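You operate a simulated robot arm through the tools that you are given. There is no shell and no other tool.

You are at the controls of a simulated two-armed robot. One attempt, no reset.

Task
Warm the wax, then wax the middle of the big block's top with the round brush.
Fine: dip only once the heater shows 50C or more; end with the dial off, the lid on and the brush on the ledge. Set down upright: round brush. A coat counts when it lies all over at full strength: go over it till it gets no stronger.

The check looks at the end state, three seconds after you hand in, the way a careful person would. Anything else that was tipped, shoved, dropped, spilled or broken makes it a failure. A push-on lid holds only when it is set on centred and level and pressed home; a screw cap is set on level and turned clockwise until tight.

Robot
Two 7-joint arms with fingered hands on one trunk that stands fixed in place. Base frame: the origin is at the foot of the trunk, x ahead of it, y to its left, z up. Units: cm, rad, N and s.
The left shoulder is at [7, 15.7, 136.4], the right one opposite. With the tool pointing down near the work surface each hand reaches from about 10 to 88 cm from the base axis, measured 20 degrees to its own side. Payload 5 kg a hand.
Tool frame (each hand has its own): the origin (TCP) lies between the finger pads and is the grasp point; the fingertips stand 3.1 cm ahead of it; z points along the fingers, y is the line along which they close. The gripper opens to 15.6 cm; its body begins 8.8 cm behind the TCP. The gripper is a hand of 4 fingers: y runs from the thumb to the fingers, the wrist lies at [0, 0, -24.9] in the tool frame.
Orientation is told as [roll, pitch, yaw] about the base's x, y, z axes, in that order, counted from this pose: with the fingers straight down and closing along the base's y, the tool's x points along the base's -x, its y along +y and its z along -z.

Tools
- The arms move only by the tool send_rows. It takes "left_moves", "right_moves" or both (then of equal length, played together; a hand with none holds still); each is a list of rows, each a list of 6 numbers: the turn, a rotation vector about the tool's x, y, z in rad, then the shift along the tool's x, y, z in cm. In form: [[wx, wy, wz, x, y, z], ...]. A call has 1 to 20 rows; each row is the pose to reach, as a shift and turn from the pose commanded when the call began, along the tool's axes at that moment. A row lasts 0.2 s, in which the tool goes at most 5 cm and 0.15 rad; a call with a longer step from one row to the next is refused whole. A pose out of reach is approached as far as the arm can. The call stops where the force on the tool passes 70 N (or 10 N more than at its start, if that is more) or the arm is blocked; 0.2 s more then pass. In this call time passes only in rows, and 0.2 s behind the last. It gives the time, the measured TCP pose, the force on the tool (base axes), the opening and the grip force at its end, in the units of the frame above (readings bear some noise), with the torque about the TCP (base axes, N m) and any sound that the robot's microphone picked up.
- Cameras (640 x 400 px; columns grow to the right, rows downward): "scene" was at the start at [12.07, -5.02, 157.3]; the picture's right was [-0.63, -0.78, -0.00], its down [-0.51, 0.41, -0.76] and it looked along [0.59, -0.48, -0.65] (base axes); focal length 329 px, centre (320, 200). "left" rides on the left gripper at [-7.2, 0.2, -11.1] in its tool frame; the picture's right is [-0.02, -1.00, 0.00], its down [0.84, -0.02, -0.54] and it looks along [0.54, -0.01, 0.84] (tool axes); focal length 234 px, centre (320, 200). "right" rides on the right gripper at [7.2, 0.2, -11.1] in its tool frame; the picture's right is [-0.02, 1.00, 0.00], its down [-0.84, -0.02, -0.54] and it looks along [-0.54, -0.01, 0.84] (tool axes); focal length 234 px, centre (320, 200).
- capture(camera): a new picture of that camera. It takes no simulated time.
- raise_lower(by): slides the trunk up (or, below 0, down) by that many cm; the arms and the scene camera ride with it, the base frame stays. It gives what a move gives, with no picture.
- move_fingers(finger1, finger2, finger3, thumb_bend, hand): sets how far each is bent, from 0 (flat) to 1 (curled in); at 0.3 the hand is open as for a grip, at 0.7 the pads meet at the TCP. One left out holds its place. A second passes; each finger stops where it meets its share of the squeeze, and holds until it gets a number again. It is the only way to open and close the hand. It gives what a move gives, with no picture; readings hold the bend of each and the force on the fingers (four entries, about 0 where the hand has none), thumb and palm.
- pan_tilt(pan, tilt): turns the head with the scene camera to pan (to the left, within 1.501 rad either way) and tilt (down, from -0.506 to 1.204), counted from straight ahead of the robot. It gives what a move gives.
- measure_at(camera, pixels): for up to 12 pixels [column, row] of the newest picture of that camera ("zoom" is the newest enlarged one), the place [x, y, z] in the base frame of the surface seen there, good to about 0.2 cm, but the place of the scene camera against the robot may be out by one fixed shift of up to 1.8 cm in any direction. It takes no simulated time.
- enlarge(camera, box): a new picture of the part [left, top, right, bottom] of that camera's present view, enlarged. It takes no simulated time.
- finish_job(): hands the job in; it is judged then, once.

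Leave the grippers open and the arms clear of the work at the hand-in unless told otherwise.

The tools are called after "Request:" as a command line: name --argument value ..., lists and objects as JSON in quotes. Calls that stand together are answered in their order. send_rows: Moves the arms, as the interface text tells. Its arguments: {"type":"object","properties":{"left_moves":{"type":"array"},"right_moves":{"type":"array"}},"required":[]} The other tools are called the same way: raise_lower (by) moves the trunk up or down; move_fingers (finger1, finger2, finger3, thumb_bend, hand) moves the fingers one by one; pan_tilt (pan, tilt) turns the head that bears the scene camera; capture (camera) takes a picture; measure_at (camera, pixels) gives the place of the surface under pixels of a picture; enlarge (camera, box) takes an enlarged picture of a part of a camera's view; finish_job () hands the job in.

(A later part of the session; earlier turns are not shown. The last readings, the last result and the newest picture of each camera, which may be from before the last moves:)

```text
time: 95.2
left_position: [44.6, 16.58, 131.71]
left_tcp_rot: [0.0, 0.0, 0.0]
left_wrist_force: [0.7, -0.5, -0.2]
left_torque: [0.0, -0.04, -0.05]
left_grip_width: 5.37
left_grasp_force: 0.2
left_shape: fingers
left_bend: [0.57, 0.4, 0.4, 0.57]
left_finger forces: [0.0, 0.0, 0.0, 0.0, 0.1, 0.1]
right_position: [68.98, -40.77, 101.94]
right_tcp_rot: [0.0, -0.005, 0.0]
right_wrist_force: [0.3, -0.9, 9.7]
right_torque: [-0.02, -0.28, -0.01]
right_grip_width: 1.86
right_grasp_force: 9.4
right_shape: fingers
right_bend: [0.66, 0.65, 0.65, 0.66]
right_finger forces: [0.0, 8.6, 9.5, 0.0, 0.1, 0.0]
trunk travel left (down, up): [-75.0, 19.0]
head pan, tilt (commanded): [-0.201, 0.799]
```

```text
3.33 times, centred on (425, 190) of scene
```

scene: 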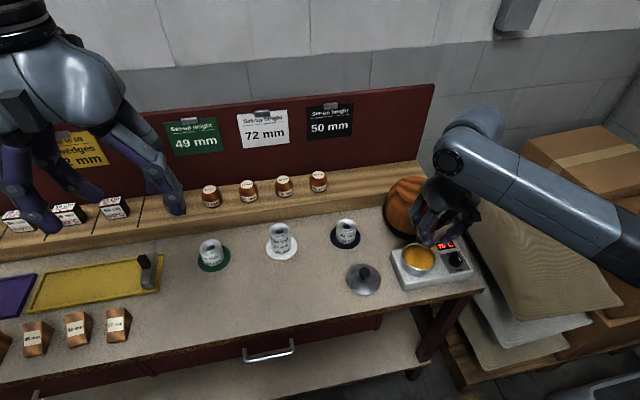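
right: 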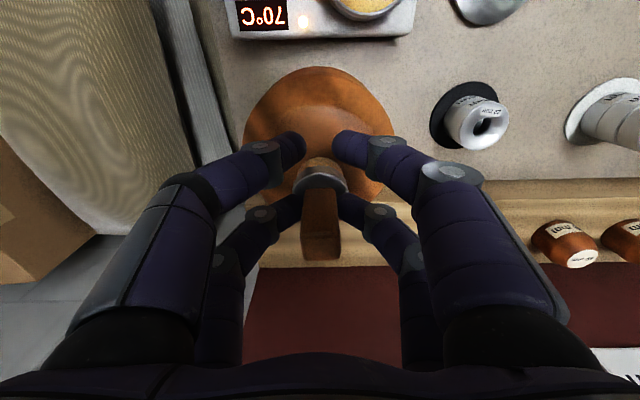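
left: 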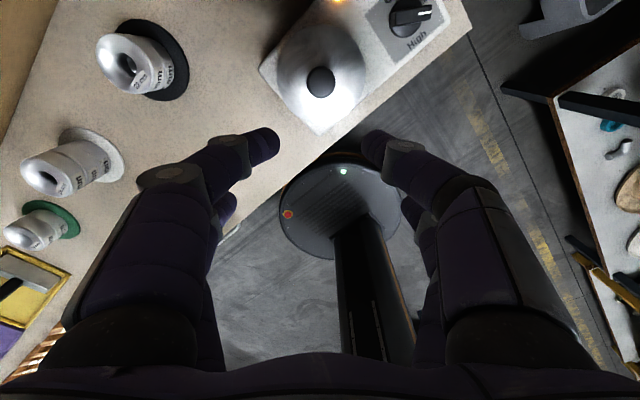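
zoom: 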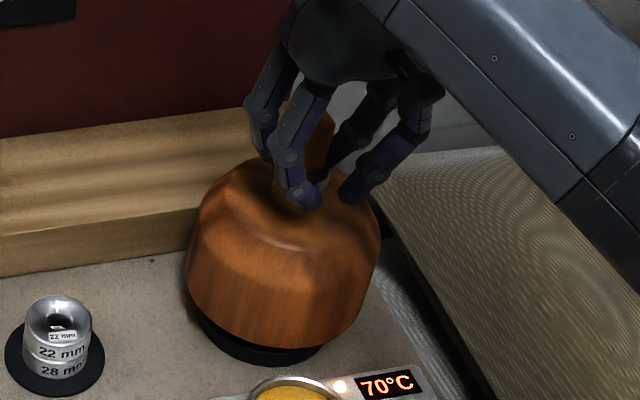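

Contact with 9.7 N at command z≈101.65. I ease off 0.15 cm and make a gentle stroke along y (±1.7 cm) through the centre.

Request:
send_rows --right_moves '[[0, 0, 0, 0, 0, -0.15], [0, 0, 0, 0, 0.45, -0.15], [0, 0, 0, 0, 0.9, -0.15], [0, 0, 0, 0, 1.35, -0.15], [0, 0, 0, 0, 1.7, -0.15], [0, 0, 0, 0, 1.2, -0.15], [0, 0, 0, 0, 0.7, -0.15], [0, 0, 0, 0, 0.2, -0.15], [0, 0, 0, 0, -0.3, -0.15], [0, 0, 0, 0, -0.8, -0.15], [0, 0, 0, 0, -1.3, -0.15], [0, 0, 0, 0, -1.7, -0.15], [0, 0, 0, 0, -1.2, -0.15], [0, 0, 0, 0, -0.7, -0.15], [0, 0, 0, 0, -0.2, -0.15], [0, 0, 0, 0, 0, -0.15]]'

Request:
capture --camera "right"

Request:
enlarge --camera "right" --box '[240, 60, 400, 210]'

Request:
enlarge --camera "scene" --box '[370, 130, 480, 250]'

```text
time: 98.6
left_position: [44.66, 16.6, 131.83]
left_tcp_rot: [0.0, 0.0, 0.001]
left_wrist_force: [-0.2, 0.7, 0.0]
left_torque: [0.0, 0.0, -0.01]
left_grip_width: 5.34
left_grasp_force: 0.0
left_shape: fingers
left_bend: [0.57, 0.4, 0.4, 0.57]
left_finger forces: [0.0, 0.1, 0.0, 0.0, 0.1, 0.1]
right_position: [69.03, -40.8, 101.92]
right_tcp_rot: [-0.001, -0.003, 0.001]
right_wrist_force: [-1.1, -2.0, 5.2]
right_torque: [-0.08, -0.07, -0.06]
right_grip_width: 1.87
right_grasp_force: 8.9
right_shape: fingers
right_bend: [0.66, 0.65, 0.65, 0.66]
right_finger forces: [0.1, 7.3, 10.4, 0.0, 0.0, 0.0]
trunk travel left (down, up): [-75.0, 19.0]
head pan, tilt (commanded): [-0.201, 0.799]
```

```text
taken
```

right: 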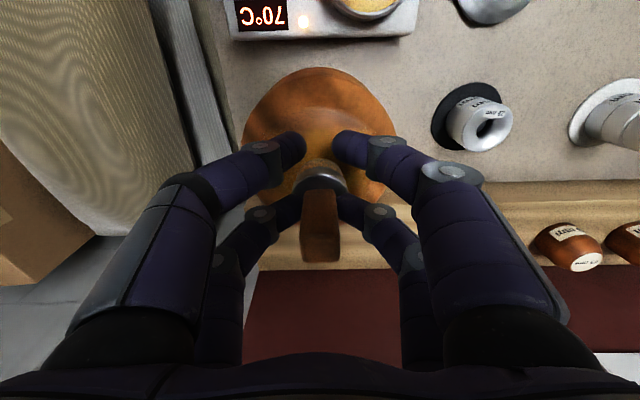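

```text
2.67 times, centred on (320, 135) of right
```

zoom: 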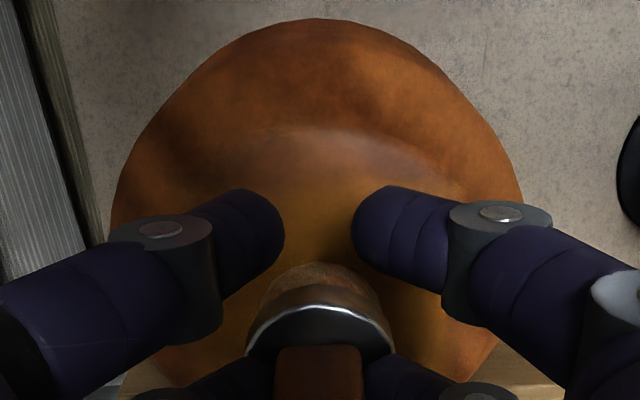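

```text
3.33 times, centred on (425, 190) of scene
```

zoom: 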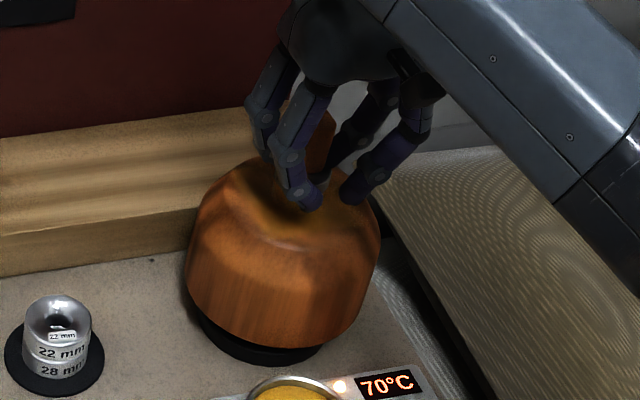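

Yellowish coat seems to appear. I lift and move to the look-down position to inspect.

Request:
send_rows --right_moves '[[0, 0, 0, 0, 0, -2], [0, 0, 0, -1, 0, -6], [0, 0, 0, -4, 0, -9.5], [0, 0, 0, -6.2, 0, -13.5], [0, 0, 0, -6.2, 0, -14.2]]'

Request:
capture --camera "right"

Request:
enlarge --camera "right" --box '[220, 0, 420, 130]'

```text
time: 99.8
left_position: [44.56, 16.46, 131.77]
left_tcp_rot: [-0.001, -0.001, 0.0]
left_wrist_force: [0.0, -0.4, 0.1]
left_torque: [0.02, 0.0, 0.04]
left_grip_width: 5.35
left_grasp_force: 0.1
left_shape: fingers
left_bend: [0.57, 0.4, 0.4, 0.57]
left_finger forces: [0.1, 0.0, 0.1, 0.0, 0.0, 0.0]
right_position: [75.28, -40.95, 116.29]
right_tcp_rot: [0.0, -0.001, -0.001]
right_wrist_force: [-0.4, -0.1, -0.9]
right_torque: [0.0, 0.01, 0.0]
right_grip_width: 1.87
right_grasp_force: 6.8
right_shape: fingers
right_bend: [0.66, 0.65, 0.65, 0.66]
right_finger forces: [0.0, 7.0, 7.1, 0.0, 0.0, 0.1]
trunk travel left (down, up): [-75.0, 19.0]
head pan, tilt (commanded): [-0.201, 0.799]
```

```text
taken
```

right: 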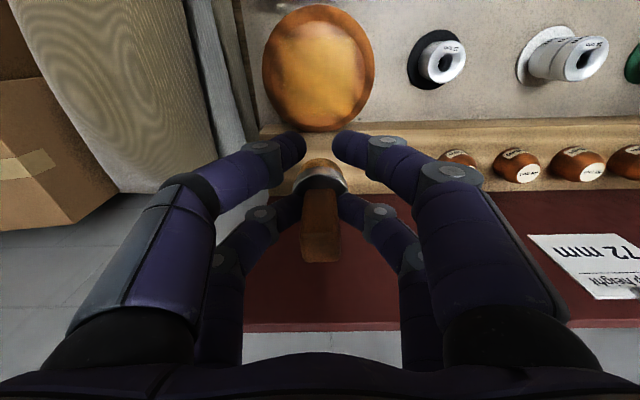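

```text
3.08 times, centred on (320, 65) of right
```

zoom: 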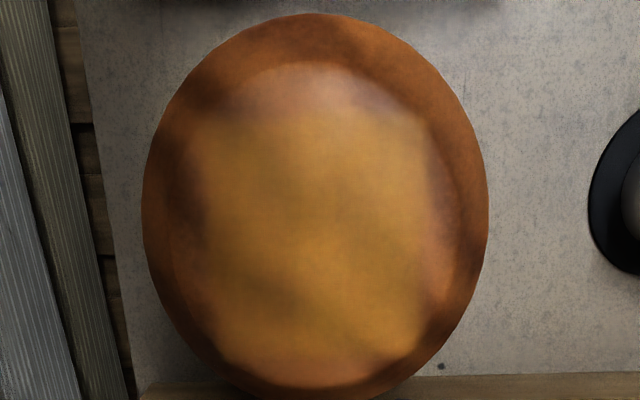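

A clear amber patch lies over the middle of the top; the block hasn't moved. It needs more going over. I return and stroke back and forth over the whole middle at three x-lines.

Request:
send_rows --right_moves '[[0, 0, 0, 2, 0.5, 4], [0, 0, 0, 4, 1, 8], [0, 0, 0, 6.2, 1.5, 11.5], [0, 0, 0, 8, 1.8, 13.4], [0, 0, 0, 8, 1.8, 14.2], [0, 0, 0, 8, 1.2, 14.2], [0, 0, 0, 8, 0.6, 14.2], [0, 0, 0, 8, 0, 14.2], [0, 0, 0, 8, -0.6, 14.2], [0, 0, 0, 8, -1.2, 14.2], [0, 0, 0, 8, -1.8, 14.2], [0, 0, 0, 7.4, -1.8, 14.2], [0, 0, 0, 6.8, -1.8, 14.2], [0, 0, 0, 6.2, -1.8, 14.2], [0, 0, 0, 6.2, -1.2, 14.2], [0, 0, 0, 6.2, -0.6, 14.2], [0, 0, 0, 6.2, 0, 14.2], [0, 0, 0, 6.2, 0.6, 14.2], [0, 0, 0, 6.2, 1.2, 14.2], [0, 0, 0, 6.2, 1.8, 14.2]]'

Request:
send_rows --right_moves '[[0, 0, 0, -0.6, 0, 0], [0, 0, 0, -1.2, 0, 0], [0, 0, 0, -1.8, 0, 0], [0, 0, 0, -1.8, -0.6, 0], [0, 0, 0, -1.8, -1.2, 0], [0, 0, 0, -1.8, -1.8, 0], [0, 0, 0, -1.8, -2.4, 0], [0, 0, 0, -1.8, -3.0, 0], [0, 0, 0, -1.8, -3.6, 0], [0, 0, 0, -1.2, -3.6, 0], [0, 0, 0, -0.6, -3.6, 0], [0, 0, 0, 0, -3.6, 0], [0, 0, 0, 0, -3.0, 0], [0, 0, 0, 0, -2.4, 0], [0, 0, 0, 0, -1.8, 0]]'

Request:
capture --camera "right"

Request:
enlarge --camera "right" --box '[240, 60, 400, 210]'

```text
time: 104.0
left_position: [44.63, 16.69, 131.71]
left_tcp_rot: [0.0, 0.001, 0.0]
left_wrist_force: [0.8, -0.1, 0.3]
left_torque: [-0.01, 0.0, 0.0]
left_grip_width: 5.36
left_grasp_force: 0.0
left_shape: fingers
left_bend: [0.57, 0.4, 0.4, 0.57]
left_finger forces: [0.1, 0.0, 0.1, 0.1, 0.1, 0.0]
right_position: [69.07, -39.03, 101.88]
right_tcp_rot: [0.0, -0.002, 0.0]
right_wrist_force: [0.8, -2.0, 5.7]
right_torque: [-0.12, -0.1, -0.05]
right_grip_width: 1.87
right_grasp_force: 9.1
right_shape: fingers
right_bend: [0.66, 0.65, 0.65, 0.66]
right_finger forces: [0.0, 7.3, 10.9, 0.0, 0.0, 0.1]
trunk travel left (down, up): [-75.0, 19.0]
head pan, tilt (commanded): [-0.201, 0.799]
```

```text
time: 107.2
left_position: [44.61, 16.66, 131.78]
left_tcp_rot: [0.0, -0.001, -0.001]
left_wrist_force: [-0.1, 0.2, 0.9]
left_torque: [0.0, 0.0, -0.01]
left_grip_width: 5.36
left_grasp_force: 0.1
left_shape: fingers
left_bend: [0.57, 0.4, 0.4, 0.57]
left_finger forces: [0.0, 0.1, 0.1, 0.0, 0.0, 0.0]
right_position: [69.0, -40.67, 101.87]
right_tcp_rot: [-0.001, -0.002, -0.001]
right_wrist_force: [-0.3, -2.1, 6.7]
right_torque: [-0.13, -0.16, -0.09]
right_grip_width: 1.89
right_grasp_force: 10.9
right_shape: fingers
right_bend: [0.66, 0.65, 0.64, 0.66]
right_finger forces: [0.0, 7.2, 13.3, 0.0, 0.0, 0.1]
trunk travel left (down, up): [-75.0, 19.0]
head pan, tilt (commanded): [-0.201, 0.799]
```

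```text
taken
```

right: 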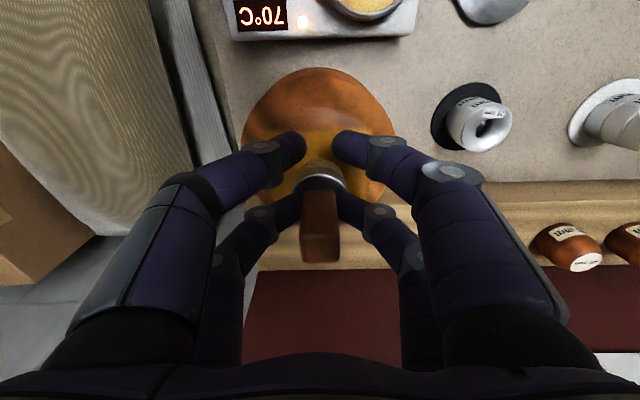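

```text
2.67 times, centred on (320, 135) of right
```

zoom: 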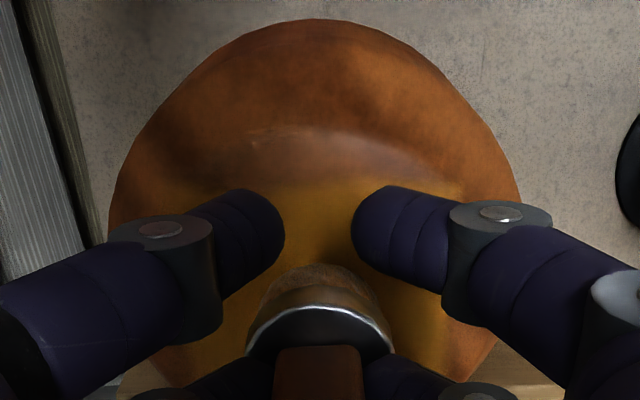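

I lift and inspect the coat again.

Request:
send_rows --right_moves '[[0, 0, 0, 0, 0, -2], [0, 0, 0, -1, 0, -6], [0, 0, 0, -4, 0, -9.5], [0, 0, 0, -6.2, 0, -13.5], [0, 0, 0, -6.2, 0, -14.2]]'

Request:
capture --camera "right"

Request:
enlarge --camera "right" --box '[220, 0, 420, 130]'

Request:
enlarge --camera "right" --box '[250, 130, 390, 270]'

Request:
enlarge --camera "scene" --box '[370, 90, 500, 250]'

```text
time: 108.4
left_position: [44.72, 16.47, 131.75]
left_tcp_rot: [0.0, 0.0, 0.0]
left_wrist_force: [-0.4, -0.1, 0.5]
left_torque: [0.01, -0.01, 0.04]
left_grip_width: 5.37
left_grasp_force: 0.0
left_shape: fingers
left_bend: [0.57, 0.4, 0.4, 0.57]
left_finger forces: [0.0, 0.0, 0.0, 0.0, 0.0, 0.0]
right_position: [75.18, -40.99, 116.15]
right_tcp_rot: [0.0, -0.003, 0.0]
right_wrist_force: [-0.2, 0.3, -1.9]
right_torque: [-0.05, -0.02, -0.02]
right_grip_width: 1.87
right_grasp_force: 6.9
right_shape: fingers
right_bend: [0.66, 0.65, 0.64, 0.66]
right_finger forces: [0.0, 7.0, 7.1, 0.0, 0.0, 0.0]
trunk travel left (down, up): [-75.0, 19.0]
head pan, tilt (commanded): [-0.201, 0.799]
```

```text
taken
```

right: 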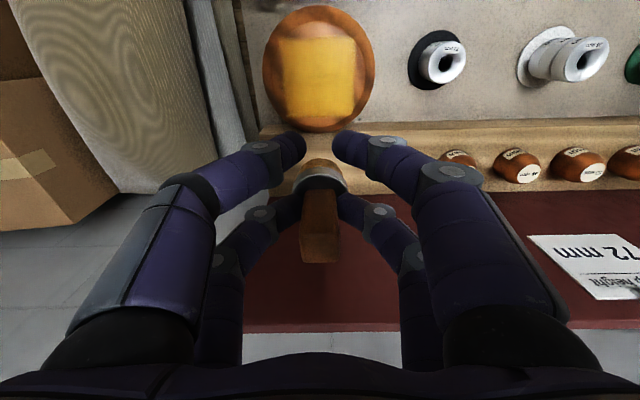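

```text
3.08 times, centred on (320, 65) of right
```

zoom: 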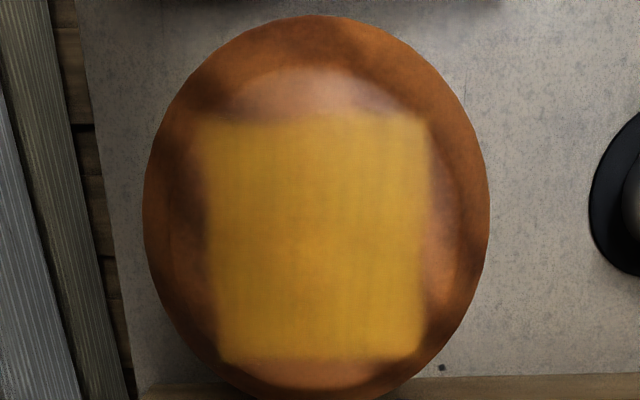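

```text
2.86 times, centred on (320, 200) of right
```

zoom: 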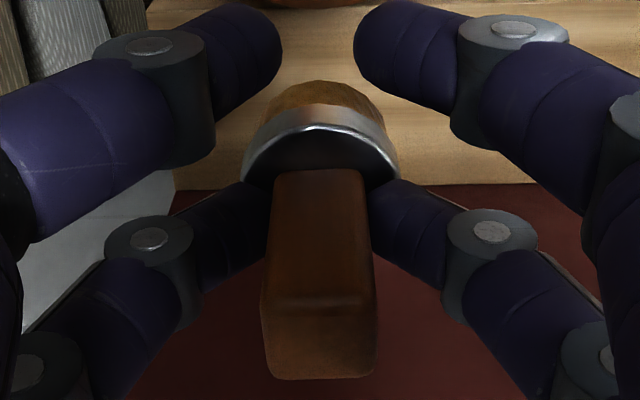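

```text
2.50 times, centred on (435, 170) of scene
```

zoom: 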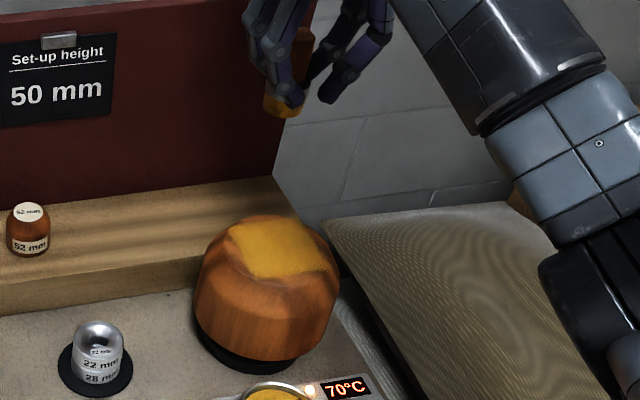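

The square amber patch over the middle got clearly stronger. I go over the whole patch again with wider strokes.

Request:
send_rows --right_moves '[[0, 0, 0, 2, 0.6, 4], [0, 0, 0, 4, 1.2, 8], [0, 0, 0, 6.2, 1.9, 11.5], [0, 0, 0, 8.4, 2.6, 13.2], [0, 0, 0, 8.6, 2.6, 14.2], [0, 0, 0, 8.6, 1.8, 14.2], [0, 0, 0, 8.6, 1.0, 14.2], [0, 0, 0, 8.6, 0.2, 14.2], [0, 0, 0, 8.6, -0.6, 14.2], [0, 0, 0, 8.6, -1.4, 14.2], [0, 0, 0, 8.6, -2.2, 14.2], [0, 0, 0, 8.6, -2.6, 14.2], [0, 0, 0, 7.8, -2.6, 14.2], [0, 0, 0, 7.0, -2.6, 14.2], [0, 0, 0, 7.0, -1.8, 14.2], [0, 0, 0, 7.0, -1.0, 14.2], [0, 0, 0, 7.0, -0.2, 14.2], [0, 0, 0, 7.0, 0.6, 14.2], [0, 0, 0, 7.0, 1.4, 14.2], [0, 0, 0, 7.0, 2.2, 14.2]]'

Request:
send_rows --right_moves '[[0, 0, 0, -0.8, 0.2, 0], [0, 0, 0, -1.6, 0.2, 0], [0, 0, 0, -1.6, -0.6, 0], [0, 0, 0, -1.6, -1.4, 0], [0, 0, 0, -1.6, -2.2, 0], [0, 0, 0, -1.6, -3.0, 0], [0, 0, 0, -1.6, -3.8, 0], [0, 0, 0, -1.6, -4.6, 0], [0, 0, 0, -2.4, -4.6, 0], [0, 0, 0, -3.2, -4.6, 0], [0, 0, 0, -3.2, -3.8, 0], [0, 0, 0, -3.2, -3.0, 0], [0, 0, 0, -3.2, -2.2, 0], [0, 0, 0, -3.2, -1.4, 0], [0, 0, 0, -3.2, -0.6, 0], [0, 0, 0, -3.2, 0.2, 0], [0, 0, 0, -2.4, -0.6, 0], [0, 0, 0, -1.6, -1.4, 0], [0, 0, 0, -0.8, -2.2, 0]]'

Request:
send_rows --right_moves '[[0, 0, 0, 0, 0, -2], [0, 0, 0, -1, 0, -6], [0, 0, 0, -4, 0, -9.5], [0, 0, 0, -6.2, 0, -13.5], [0, 0, 0, -6.2, 0, -14.2]]'

Request:
capture --camera "right"

Request:
enlarge --camera "right" --box '[220, 0, 420, 130]'

```text
time: 112.6
left_position: [44.65, 16.59, 131.75]
left_tcp_rot: [0.0, -0.001, -0.001]
left_wrist_force: [-0.2, -0.9, 0.6]
left_torque: [0.0, 0.0, 0.02]
left_grip_width: 5.35
left_grasp_force: 0.0
left_shape: fingers
left_bend: [0.57, 0.4, 0.4, 0.57]
left_finger forces: [0.0, 0.0, 0.0, 0.0, 0.0, 0.0]
right_position: [68.36, -38.67, 101.89]
right_tcp_rot: [-0.001, -0.003, 0.0]
right_wrist_force: [0.8, -1.9, 6.8]
right_torque: [-0.15, -0.16, -0.05]
right_grip_width: 1.86
right_grasp_force: 10.1
right_shape: fingers
right_bend: [0.66, 0.65, 0.64, 0.66]
right_finger forces: [0.0, 7.4, 12.6, 0.1, 0.0, 0.0]
trunk travel left (down, up): [-75.0, 19.0]
head pan, tilt (commanded): [-0.201, 0.799]
```

```text
time: 116.6
left_position: [44.66, 16.53, 131.76]
left_tcp_rot: [0.0, 0.0, 0.001]
left_wrist_force: [-0.2, -0.1, 0.0]
left_torque: [-0.03, -0.01, 0.02]
left_grip_width: 5.34
left_grasp_force: 0.0
left_shape: fingers
left_bend: [0.57, 0.4, 0.4, 0.57]
left_finger forces: [0.0, 0.0, 0.0, 0.1, 0.0, 0.0]
right_position: [69.09, -40.81, 101.97]
right_tcp_rot: [0.0, -0.003, -0.001]
right_wrist_force: [1.6, -0.2, 3.5]
right_torque: [0.03, -0.11, -0.01]
right_grip_width: 1.87
right_grasp_force: 8.9
right_shape: fingers
right_bend: [0.66, 0.65, 0.65, 0.66]
right_finger forces: [0.0, 8.8, 8.6, 0.0, 0.0, 0.0]
trunk travel left (down, up): [-75.0, 19.0]
head pan, tilt (commanded): [-0.201, 0.799]
```

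```text
time: 117.8
left_position: [44.58, 16.57, 131.73]
left_tcp_rot: [-0.001, 0.0, 0.0]
left_wrist_force: [-0.2, -0.3, 0.3]
left_torque: [0.03, 0.0, -0.01]
left_grip_width: 5.36
left_grasp_force: 0.0
left_shape: fingers
left_bend: [0.57, 0.4, 0.4, 0.57]
left_finger forces: [0.0, 0.0, 0.0, 0.0, 0.0, 0.0]
right_position: [75.14, -41.04, 116.26]
right_tcp_rot: [0.002, -0.003, 0.001]
right_wrist_force: [-0.1, -0.5, -0.6]
right_torque: [-0.02, -0.02, 0.02]
right_grip_width: 1.87
right_grasp_force: 7.1
right_shape: fingers
right_bend: [0.66, 0.65, 0.65, 0.66]
right_finger forces: [0.0, 7.1, 7.1, 0.0, 0.0, 0.0]
trunk travel left (down, up): [-75.0, 19.0]
head pan, tilt (commanded): [-0.201, 0.799]
```

```text
taken
```

right: 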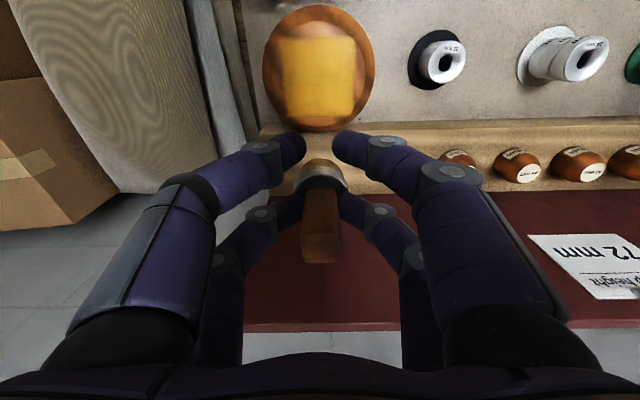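

```text
3.08 times, centred on (320, 65) of right
```

zoom: 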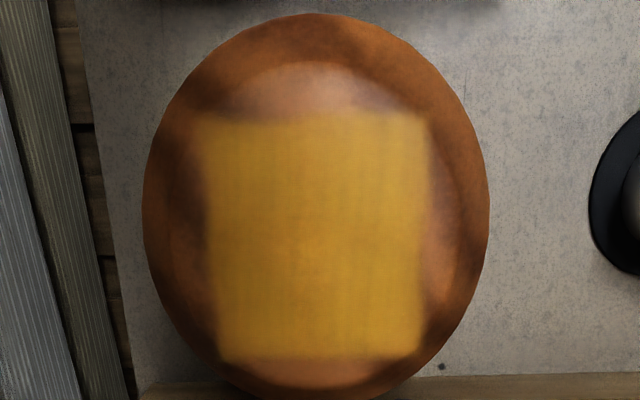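

It looks practically the same as before, so it may be full, or the brush may be running dry. To be sure I dip once more (70°C) and go over it again. Moving to the pot.

Request:
send_rows --right_moves '[[0, 0, 0, 4, 0.9, 0], [0, 0, 0, 8, 1.8, 0], [0, 0, 0, 12, 2.7, 1], [0, 0, 0, 16, 3.6, 3], [0, 0, 0, 20, 4.5, 5], [0, 0, 0, 21.9, 4.9, 9], [0, 0, 0, 21.9, 4.9, 13], [0, 0, 0, 21.9, 4.9, 17], [0, 0, 0, 21.9, 4.9, 20], [0, 0, 0, 21.9, 4.9, 22], [0, 0, 0, 21.9, 4.9, 22.9]]'

Request:
capture --camera "right"

Request:
enlarge --camera "scene" --box '[380, 190, 500, 290]'

```text
time: 120.2
left_position: [44.6, 16.56, 131.79]
left_tcp_rot: [-0.001, 0.0, -0.001]
left_wrist_force: [0.6, -0.2, 0.5]
left_torque: [-0.03, 0.02, 0.0]
left_grip_width: 5.34
left_grasp_force: 0.0
left_shape: fingers
left_bend: [0.57, 0.4, 0.4, 0.57]
left_finger forces: [0.0, 0.0, 0.1, 0.1, 0.0, 0.1]
right_position: [53.28, -35.89, 93.14]
right_tcp_rot: [0.001, -0.001, 0.0]
right_wrist_force: [0.2, 0.1, -0.9]
right_torque: [0.0, 0.05, -0.01]
right_grip_width: 1.88
right_grasp_force: 6.4
right_shape: fingers
right_bend: [0.66, 0.65, 0.65, 0.66]
right_finger forces: [0.0, 6.8, 6.9, 0.0, 0.0, 0.0]
trunk travel left (down, up): [-75.0, 19.0]
head pan, tilt (commanded): [-0.201, 0.799]
```

```text
taken
```

right: 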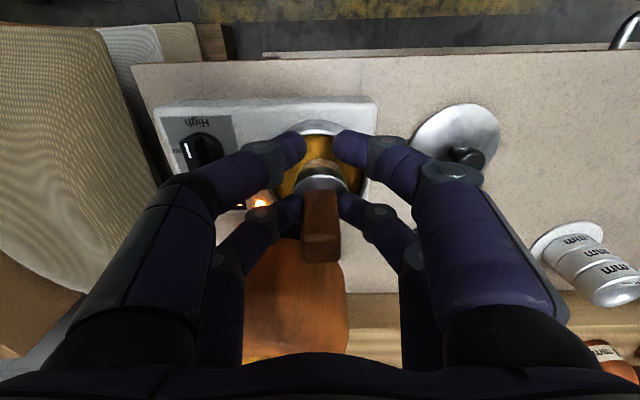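

```text
4.00 times, centred on (440, 240) of scene
```

zoom: 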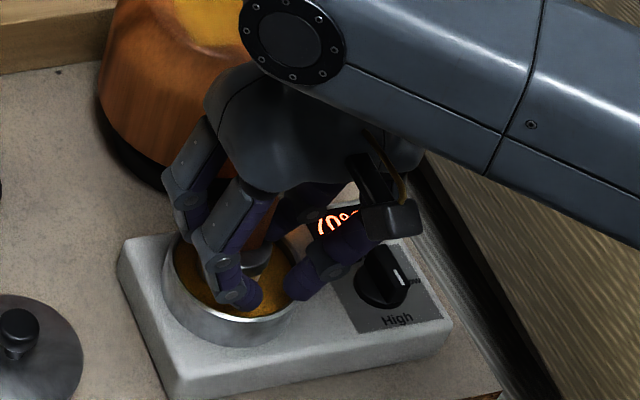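

No contact yet at bristle height ~86.3. I dip 0.5 cm lower and come back up.

Request:
send_rows --right_moves '[[0, 0, 0, 0, 0, 0.25], [0, 0, 0, 0, 0, 0.5], [0, 0, 0, 0, 0, 0.6]]'

Request:
send_rows --right_moves '[[0, 0, 0, 0, 0, -2], [0, 0, 0, 0, 0, -6], [0, 0, 0, 0, 0, -10], [0, 0, 0, 0, 0, -13]]'

Request:
capture --camera "right"

Request:
enlarge --camera "right" --box '[250, 130, 390, 270]'

Request:
measure_at --camera "right" --pixels '[[320, 172], [320, 180], [320, 186], [320, 245]]'

```text
time: 121.0
left_position: [44.35, 16.72, 131.91]
left_tcp_rot: [0.0, -0.001, 0.001]
left_wrist_force: [1.0, -0.9, 0.6]
left_torque: [-0.03, -0.02, 0.04]
left_grip_width: 5.36
left_grasp_force: 0.1
left_shape: fingers
left_bend: [0.57, 0.4, 0.4, 0.57]
left_finger forces: [0.1, 0.0, 0.1, 0.0, 0.0, 0.1]
right_position: [53.42, -35.99, 92.94]
right_tcp_rot: [-0.002, -0.009, -0.002]
right_wrist_force: [-0.3, 0.1, 23.7]
right_torque: [-0.04, -0.54, 0.01]
right_grip_width: 1.87
right_grasp_force: 18.2
right_shape: fingers
right_bend: [0.66, 0.64, 0.64, 0.66]
right_finger forces: [0.0, 17.0, 18.7, 0.1, 0.0, 0.0]
trunk travel left (down, up): [-75.0, 19.0]
head pan, tilt (commanded): [-0.201, 0.799]
```

```text
time: 122.0
left_position: [44.64, 16.63, 131.73]
left_tcp_rot: [0.001, 0.0, 0.001]
left_wrist_force: [0.3, 0.6, 0.6]
left_torque: [0.01, -0.01, 0.03]
left_grip_width: 5.34
left_grasp_force: 0.1
left_shape: fingers
left_bend: [0.57, 0.4, 0.4, 0.57]
left_finger forces: [0.1, 0.0, 0.0, 0.0, 0.0, 0.0]
right_position: [53.36, -35.93, 105.74]
right_tcp_rot: [0.0, 0.0, 0.001]
right_wrist_force: [-1.0, 1.0, -1.0]
right_torque: [0.01, 0.04, 0.0]
right_grip_width: 1.9
right_grasp_force: 7.0
right_shape: fingers
right_bend: [0.66, 0.65, 0.65, 0.66]
right_finger forces: [0.0, 6.9, 6.9, 0.0, 0.0, 0.0]
trunk travel left (down, up): [-75.0, 19.0]
head pan, tilt (commanded): [-0.201, 0.799]
```

```text
taken
```

right: 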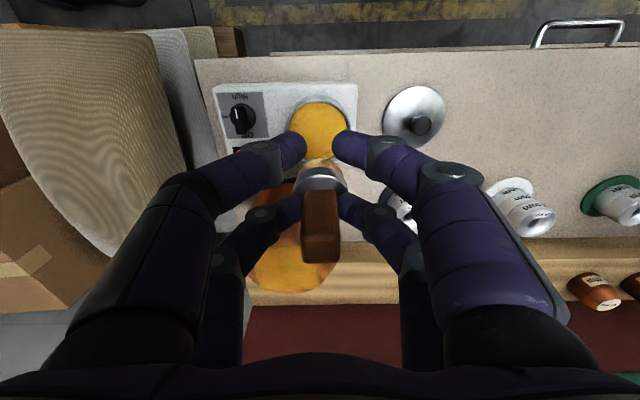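

```text
2.86 times, centred on (320, 200) of right
```

zoom: 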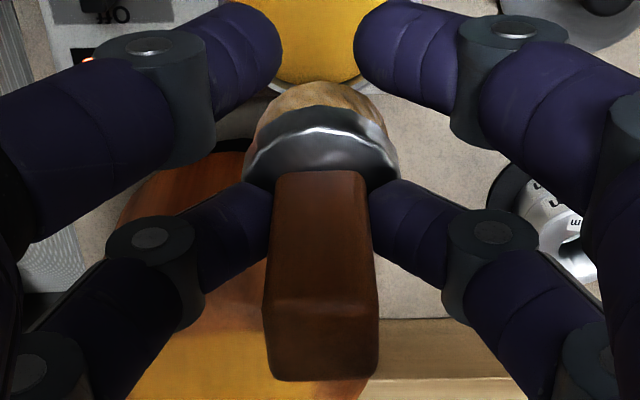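

```text
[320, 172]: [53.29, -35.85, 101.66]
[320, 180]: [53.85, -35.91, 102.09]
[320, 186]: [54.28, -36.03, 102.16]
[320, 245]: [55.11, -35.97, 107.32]
```

Bristles are freshly loaded (light tan). Back to the block's middle and lower gently.

Request:
send_rows --right_moves '[[0, 0, 0, -4, -1.2, -0.5], [0, 0, 0, -8, -2.4, -0.5], [0, 0, 0, -12, -3.7, -0.5], [0, 0, 0, -15.7, -4.9, -0.5], [0, 0, 0, -15.7, -4.9, 2], [0, 0, 0, -15.7, -4.9, 3.4]]'

Request:
send_rows --right_moves '[[0, 0, 0, 0, 0, 0.25], [0, 0, 0, 0, 0, 0.5]]'

```text
time: 123.4
left_position: [44.55, 16.44, 131.59]
left_tcp_rot: [0.0, 0.0, -0.001]
left_wrist_force: [-0.4, 0.0, 0.8]
left_torque: [0.03, 0.0, 0.01]
left_grip_width: 5.33
left_grasp_force: 0.0
left_shape: fingers
left_bend: [0.57, 0.4, 0.4, 0.57]
left_finger forces: [0.1, 0.0, 0.0, 0.0, 0.0, 0.0]
right_position: [69.1, -40.88, 102.19]
right_tcp_rot: [0.0, 0.0, 0.0]
right_wrist_force: [0.1, -0.3, -0.4]
right_torque: [0.0, 0.03, 0.01]
right_grip_width: 1.88
right_grasp_force: 6.8
right_shape: fingers
right_bend: [0.66, 0.65, 0.65, 0.66]
right_finger forces: [0.1, 6.9, 7.0, 0.1, 0.1, 0.1]
trunk travel left (down, up): [-75.0, 19.0]
head pan, tilt (commanded): [-0.201, 0.799]
```

```text
time: 124.0
left_position: [44.59, 16.73, 131.71]
left_tcp_rot: [0.001, 0.001, 0.0]
left_wrist_force: [-0.6, 0.2, -0.9]
left_torque: [0.02, -0.03, 0.0]
left_grip_width: 5.37
left_grasp_force: 0.0
left_shape: fingers
left_bend: [0.57, 0.4, 0.4, 0.57]
left_finger forces: [0.0, 0.0, 0.0, 0.0, 0.1, 0.0]
right_position: [69.13, -40.66, 101.93]
right_tcp_rot: [0.0, -0.003, 0.0]
right_wrist_force: [-0.4, -0.8, 6.9]
right_torque: [-0.02, -0.2, 0.02]
right_grip_width: 1.87
right_grasp_force: 10.7
right_shape: fingers
right_bend: [0.66, 0.65, 0.65, 0.66]
right_finger forces: [0.0, 9.8, 10.3, 0.1, 0.0, 0.0]
trunk travel left (down, up): [-75.0, 19.0]
head pan, tilt (commanded): [-0.201, 0.799]
```

Contact at 6.9 N. I cover the whole middle again with serpentine strokes.

Request:
send_rows --right_moves '[[0, 0, 0, 0.8, 0.8, 0], [0, 0, 0, 1.6, 1.7, 0], [0, 0, 0, 2.4, 2.6, 0], [0, 0, 0, 2.4, 1.8, 0], [0, 0, 0, 2.4, 1.0, 0], [0, 0, 0, 2.4, 0.2, 0], [0, 0, 0, 2.4, -0.6, 0], [0, 0, 0, 2.4, -1.4, 0], [0, 0, 0, 2.4, -2.2, 0], [0, 0, 0, 2.4, -2.6, 0], [0, 0, 0, 1.6, -2.6, 0], [0, 0, 0, 0.8, -2.6, 0], [0, 0, 0, 0.8, -1.8, 0], [0, 0, 0, 0.8, -1.0, 0], [0, 0, 0, 0.8, -0.2, 0], [0, 0, 0, 0.8, 0.6, 0], [0, 0, 0, 0.8, 1.4, 0], [0, 0, 0, 0.8, 2.2, 0], [0, 0, 0, 0.8, 2.6, 0]]'

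Request:
send_rows --right_moves '[[0, 0, 0, -0.8, 0, 0], [0, 0, 0, -1.6, 0, 0], [0, 0, 0, -1.6, -0.8, 0], [0, 0, 0, -1.6, -1.6, 0], [0, 0, 0, -1.6, -2.4, 0], [0, 0, 0, -1.6, -3.2, 0], [0, 0, 0, -1.6, -4.0, 0], [0, 0, 0, -1.6, -4.8, 0], [0, 0, 0, -1.6, -5.2, 0], [0, 0, 0, -2.4, -5.2, 0], [0, 0, 0, -3.2, -5.2, 0], [0, 0, 0, -3.2, -4.4, 0], [0, 0, 0, -3.2, -3.6, 0], [0, 0, 0, -3.2, -2.8, 0], [0, 0, 0, -3.2, -2.0, 0], [0, 0, 0, -3.2, -1.2, 0], [0, 0, 0, -3.2, -0.4, 0], [0, 0, 0, -2.4, -1.2, 0], [0, 0, 0, -1.6, -2.0, 0], [0, 0, 0, -0.8, -2.6, 0]]'

Request:
send_rows --right_moves '[[0, 0, 0, 0, 0, -2], [0, 0, 0, -1, 0, -6], [0, 0, 0, -4, 0, -9.5], [0, 0, 0, -6.2, 0, -13.5], [0, 0, 0, -6.2, 0, -14.2]]'

Request:
capture --camera "right"

Request:
enlarge --camera "right" --box '[220, 0, 420, 130]'

```text
time: 128.0
left_position: [44.41, 16.45, 131.79]
left_tcp_rot: [0.0, -0.002, 0.001]
left_wrist_force: [0.0, 0.2, 0.5]
left_torque: [0.0, -0.01, 0.0]
left_grip_width: 5.36
left_grasp_force: 0.1
left_shape: fingers
left_bend: [0.57, 0.4, 0.4, 0.57]
left_finger forces: [0.1, 0.1, 0.0, 0.1, 0.0, 0.0]
right_position: [68.15, -38.18, 101.87]
right_tcp_rot: [0.002, -0.005, 0.0]
right_wrist_force: [-0.4, -6.6, 18.3]
right_torque: [-0.45, -0.44, -0.14]
right_grip_width: 1.87
right_grasp_force: 16.7
right_shape: fingers
right_bend: [0.66, 0.66, 0.62, 0.66]
right_finger forces: [0.0, 8.0, 24.9, 0.0, 0.0, 0.0]
trunk travel left (down, up): [-75.0, 19.0]
head pan, tilt (commanded): [-0.201, 0.799]
```

```text
time: 132.2
left_position: [44.51, 16.78, 132.0]
left_tcp_rot: [-0.003, -0.001, -0.001]
left_wrist_force: [0.2, -0.3, -0.3]
left_torque: [0.0, 0.02, 0.04]
left_grip_width: 5.34
left_grasp_force: 0.0
left_shape: fingers
left_bend: [0.57, 0.4, 0.4, 0.57]
left_finger forces: [0.0, 0.0, 0.1, 0.0, 0.0, 0.0]
right_position: [68.86, -40.87, 101.92]
right_tcp_rot: [-0.003, -0.002, 0.0]
right_wrist_force: [2.5, 2.1, 17.5]
right_torque: [0.21, -0.48, 0.02]
right_grip_width: 1.86
right_grasp_force: 16.9
right_shape: fingers
right_bend: [0.66, 0.63, 0.65, 0.66]
right_finger forces: [0.1, 21.2, 13.2, 0.1, 0.1, 0.1]
trunk travel left (down, up): [-75.0, 19.0]
head pan, tilt (commanded): [-0.201, 0.799]
```

```text
time: 133.4
left_position: [44.44, 16.52, 131.82]
left_tcp_rot: [-0.001, 0.0, 0.0]
left_wrist_force: [-0.2, -0.1, 0.1]
left_torque: [-0.01, -0.03, -0.01]
left_grip_width: 5.34
left_grasp_force: 0.0
left_shape: fingers
left_bend: [0.57, 0.4, 0.4, 0.57]
left_finger forces: [0.0, 0.0, 0.0, 0.1, 0.0, 0.0]
right_position: [75.16, -40.92, 116.06]
right_tcp_rot: [0.0, -0.003, 0.001]
right_wrist_force: [-0.2, 0.2, -1.0]
right_torque: [-0.03, -0.03, 0.0]
right_grip_width: 1.88
right_grasp_force: 6.5
right_shape: fingers
right_bend: [0.66, 0.65, 0.65, 0.66]
right_finger forces: [0.1, 7.1, 7.1, 0.0, 0.0, 0.1]
trunk travel left (down, up): [-75.0, 19.0]
head pan, tilt (commanded): [-0.201, 0.799]
```

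```text
taken
```

right: 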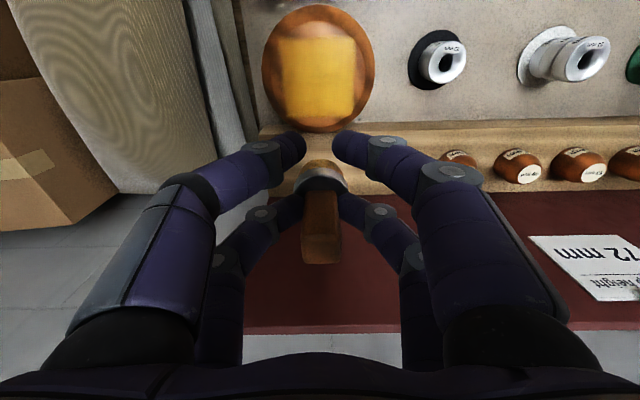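

```text
3.08 times, centred on (320, 65) of right
```

zoom: 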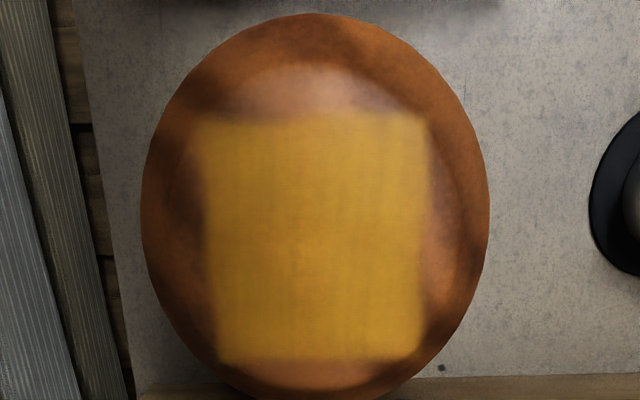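

No change from the previous picture: the coat is at full strength. Now to return the brush. First I check how it sits in the grip.

Request:
enlarge --camera "right" --box '[260, 140, 380, 270]'

Request:
measure_at --camera "right" --pixels '[[320, 172], [320, 180], [302, 185], [342, 185], [320, 190], [320, 210], [320, 230], [310, 245], [332, 245], [320, 255], [320, 240]]'

Request:
enlarge --camera "scene" --box '[390, 60, 500, 160]'

```text
3.08 times, centred on (320, 205) of right
```

zoom: 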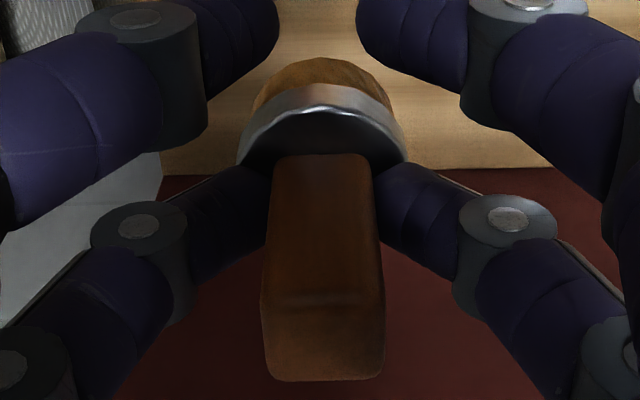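

```text
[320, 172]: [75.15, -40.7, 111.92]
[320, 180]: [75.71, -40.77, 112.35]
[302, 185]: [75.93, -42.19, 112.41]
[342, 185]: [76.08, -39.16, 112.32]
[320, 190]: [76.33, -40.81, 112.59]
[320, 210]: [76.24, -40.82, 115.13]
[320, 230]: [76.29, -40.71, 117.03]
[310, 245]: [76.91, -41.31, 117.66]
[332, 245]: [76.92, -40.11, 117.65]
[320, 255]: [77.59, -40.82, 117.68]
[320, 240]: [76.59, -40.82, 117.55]
```

```text
4.00 times, centred on (445, 110) of scene
```

zoom: 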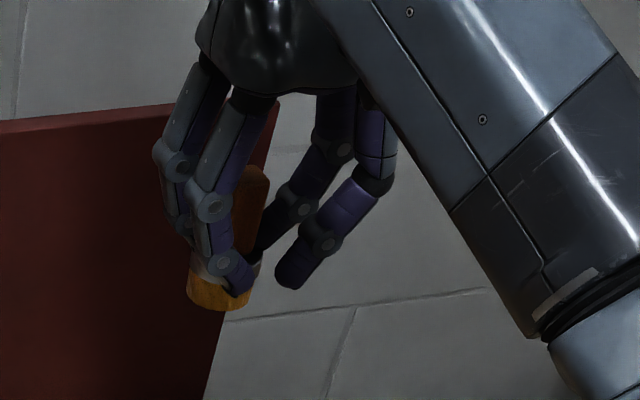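

The brush is vertical in the grip; bristle bottom is 6.85 cm below the TCP. I move over toward the ledge at y≈-27.5, then lower the trunk 14 cm for reach.

Request:
send_rows --right_moves '[[0, 0, 0, -0.7, 3.4, 0.2], [0, 0, 0, -1.4, 6.8, 0.6], [0, 0, 0, -2.1, 10.2, 1], [0, 0, 0, -2.8, 13.4, 1.2], [0, 0, 0, -2.8, 13.4, 1.2]]'

Request:
raise_lower --by -14

Request:
send_rows --right_moves '[[0, 0, 0, -2.2, 0, 0], [0, 0, 0, -4.4, 0, 0], [0, 0, 0, -6.5, 0, 0], [0, 0, 0, -6.5, 0, 1.5], [0, 0, 0, -6.5, 0, 3], [0, 0, 0, -6.5, 0, 3]]'

Request:
capture --camera "right"

Request:
enlarge --camera "scene" --box '[310, 80, 460, 190]'

```text
time: 134.6
left_position: [44.63, 16.58, 131.7]
left_tcp_rot: [0.001, -0.001, 0.0]
left_wrist_force: [0.4, -0.7, 0.4]
left_torque: [0.01, -0.02, 0.02]
left_grip_width: 5.34
left_grasp_force: 0.0
left_shape: fingers
left_bend: [0.57, 0.4, 0.4, 0.57]
left_finger forces: [0.0, 0.0, 0.1, 0.1, 0.0, 0.0]
right_position: [78.19, -27.42, 114.76]
right_tcp_rot: [-0.001, -0.002, 0.002]
right_wrist_force: [0.7, 0.8, -0.7]
right_torque: [0.06, 0.0, 0.03]
right_grip_width: 1.89
right_grasp_force: 7.4
right_shape: fingers
right_bend: [0.66, 0.65, 0.65, 0.66]
right_finger forces: [0.0, 7.0, 7.2, 0.1, 0.0, 0.1]
trunk travel left (down, up): [-75.0, 19.0]
head pan, tilt (commanded): [-0.201, 0.799]
```

```text
time: 136.3
left_position: [44.62, 16.36, 117.82]
left_tcp_rot: [-0.001, 0.0, 0.001]
left_wrist_force: [-0.1, -0.8, 0.5]
left_torque: [-0.03, 0.0, 0.01]
left_grip_width: 5.35
left_grasp_force: 0.1
left_shape: fingers
left_bend: [0.57, 0.4, 0.4, 0.57]
left_finger forces: [0.1, 0.1, 0.0, 0.1, 0.0, 0.0]
right_position: [78.18, -27.35, 100.77]
right_tcp_rot: [0.0, -0.002, 0.001]
right_wrist_force: [0.0, -0.2, -1.0]
right_torque: [-0.02, 0.0, -0.01]
right_grip_width: 1.9
right_grasp_force: 6.9
right_shape: fingers
right_bend: [0.66, 0.65, 0.65, 0.66]
right_finger forces: [0.1, 7.0, 7.1, 0.1, 0.0, 0.1]
trunk travel left (down, up): [-61.0, 33.0]
head pan, tilt (commanded): [-0.201, 0.799]
```

```text
time: 137.7
left_position: [44.66, 16.72, 117.78]
left_tcp_rot: [-0.001, 0.0, -0.001]
left_wrist_force: [-0.4, 0.0, -0.3]
left_torque: [-0.01, 0.0, 0.04]
left_grip_width: 5.34
left_grasp_force: 0.1
left_shape: fingers
left_bend: [0.57, 0.4, 0.4, 0.57]
left_finger forces: [0.0, 0.1, 0.1, 0.0, 0.0, 0.1]
right_position: [84.62, -27.31, 97.86]
right_tcp_rot: [-0.001, -0.001, 0.002]
right_wrist_force: [-0.4, -0.1, -0.7]
right_torque: [0.02, 0.05, 0.0]
right_grip_width: 1.87
right_grasp_force: 6.9
right_shape: fingers
right_bend: [0.66, 0.65, 0.65, 0.66]
right_finger forces: [0.0, 7.1, 7.1, 0.0, 0.0, 0.0]
trunk travel left (down, up): [-61.0, 33.0]
head pan, tilt (commanded): [-0.201, 0.799]
```

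```text
taken
```

right: 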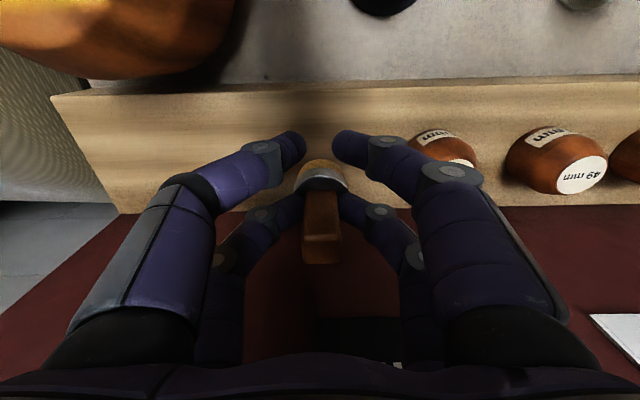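

```text
3.64 times, centred on (385, 135) of scene
```

zoom: 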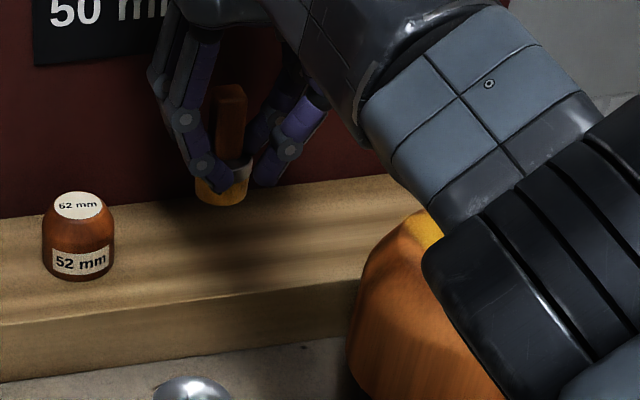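

All clear above the ledge. I lower toward contact at about z 92.75.

Request:
send_rows --right_moves '[[0, 0, 0, 0, -0.1, 2], [0, 0, 0, 0, -0.1, 4], [0, 0, 0, 0, -0.1, 4.8]]'

Request:
send_rows --right_moves '[[0, 0, 0, 0, 0, 0.2], [0, 0, 0, 0, 0, 0.35]]'

```text
time: 138.5
left_position: [44.73, 16.51, 117.75]
left_tcp_rot: [0.0, 0.0, -0.001]
left_wrist_force: [-0.7, 0.5, 0.3]
left_torque: [-0.02, -0.01, -0.02]
left_grip_width: 5.35
left_grasp_force: 0.1
left_shape: fingers
left_bend: [0.57, 0.4, 0.4, 0.57]
left_finger forces: [0.0, 0.1, 0.0, 0.1, 0.0, 0.0]
right_position: [84.7, -27.6, 92.95]
right_tcp_rot: [-0.001, -0.003, 0.0]
right_wrist_force: [0.2, 0.3, -0.2]
right_torque: [0.02, 0.01, -0.02]
right_grip_width: 1.9
right_grasp_force: 6.8
right_shape: fingers
right_bend: [0.66, 0.65, 0.65, 0.66]
right_finger forces: [0.0, 7.1, 7.1, 0.1, 0.0, 0.0]
trunk travel left (down, up): [-61.0, 33.0]
head pan, tilt (commanded): [-0.201, 0.799]
```

```text
time: 139.1
left_position: [44.55, 16.52, 117.88]
left_tcp_rot: [0.001, 0.001, 0.001]
left_wrist_force: [-0.2, -1.2, 0.3]
left_torque: [-0.01, -0.01, 0.02]
left_grip_width: 5.35
left_grasp_force: 0.0
left_shape: fingers
left_bend: [0.57, 0.4, 0.4, 0.57]
left_finger forces: [0.0, 0.0, 0.0, 0.1, 0.0, 0.0]
right_position: [84.67, -27.53, 92.71]
right_tcp_rot: [0.0, -0.002, 0.0]
right_wrist_force: [0.4, -0.4, 5.6]
right_torque: [-0.01, -0.12, -0.01]
right_grip_width: 1.85
right_grasp_force: 9.1
right_shape: fingers
right_bend: [0.66, 0.65, 0.65, 0.66]
right_finger forces: [0.0, 8.9, 9.3, 0.1, 0.0, 0.1]
trunk travel left (down, up): [-61.0, 33.0]
head pan, tilt (commanded): [-0.201, 0.799]
```

Bristles rest on the ledge (5.6 N). I ease up 0.1 cm and open finger2/3.

Request:
send_rows --right_moves '[[0, 0, 0, 0, 0, -0.1]]'

Request:
move_fingers --hand "right" --finger2 0.56 --finger3 0.56

Request:
capture --camera "right"

Request:
enlarge --camera "scene" --box '[310, 80, 460, 190]'

```text
time: 139.5
left_position: [44.8, 16.62, 117.8]
left_tcp_rot: [0.001, 0.0, 0.0]
left_wrist_force: [-1.3, 0.4, 1.0]
left_torque: [0.03, 0.04, -0.03]
left_grip_width: 5.32
left_grasp_force: 0.1
left_shape: fingers
left_bend: [0.57, 0.4, 0.4, 0.57]
left_finger forces: [0.0, 0.1, 0.0, 0.0, 0.0, 0.0]
right_position: [84.69, -27.36, 92.82]
right_tcp_rot: [-0.001, -0.001, 0.001]
right_wrist_force: [1.3, 0.6, 3.2]
right_torque: [-0.04, -0.12, -0.02]
right_grip_width: 1.88
right_grasp_force: 8.8
right_shape: fingers
right_bend: [0.66, 0.65, 0.65, 0.66]
right_finger forces: [0.0, 7.8, 9.1, 0.1, 0.0, 0.1]
trunk travel left (down, up): [-61.0, 33.0]
head pan, tilt (commanded): [-0.201, 0.799]
```

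```text
time: 140.5
left_position: [44.6, 16.63, 117.76]
left_tcp_rot: [0.0, 0.0, 0.0]
left_wrist_force: [0.0, 0.8, 0.9]
left_torque: [-0.02, 0.01, 0.02]
left_grip_width: 5.36
left_grasp_force: 0.0
left_shape: fingers
left_bend: [0.57, 0.4, 0.4, 0.57]
left_finger forces: [0.1, 0.0, 0.0, 0.0, 0.1, 0.0]
right_position: [84.71, -27.48, 92.86]
right_tcp_rot: [0.0, -0.001, -0.001]
right_wrist_force: [0.0, 0.4, -0.5]
right_torque: [-0.01, 0.0, -0.02]
right_grip_width: 1.87
right_grasp_force: 0.1
right_shape: fingers
right_bend: [0.66, 0.56, 0.56, 0.66]
right_finger forces: [0.1, 0.1, 0.0, 0.0, 0.0, 0.0]
trunk travel left (down, up): [-61.0, 33.0]
head pan, tilt (commanded): [-0.201, 0.799]
```

```text
taken
```

right: 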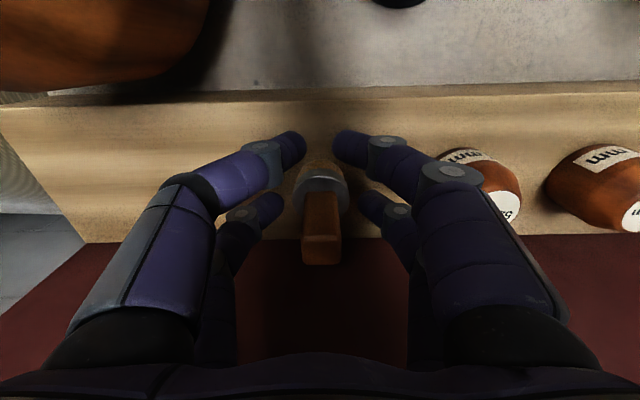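

```text
3.64 times, centred on (385, 135) of scene
```

zoom: 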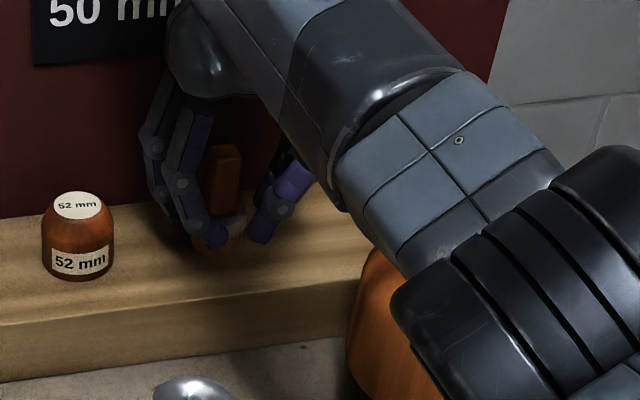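

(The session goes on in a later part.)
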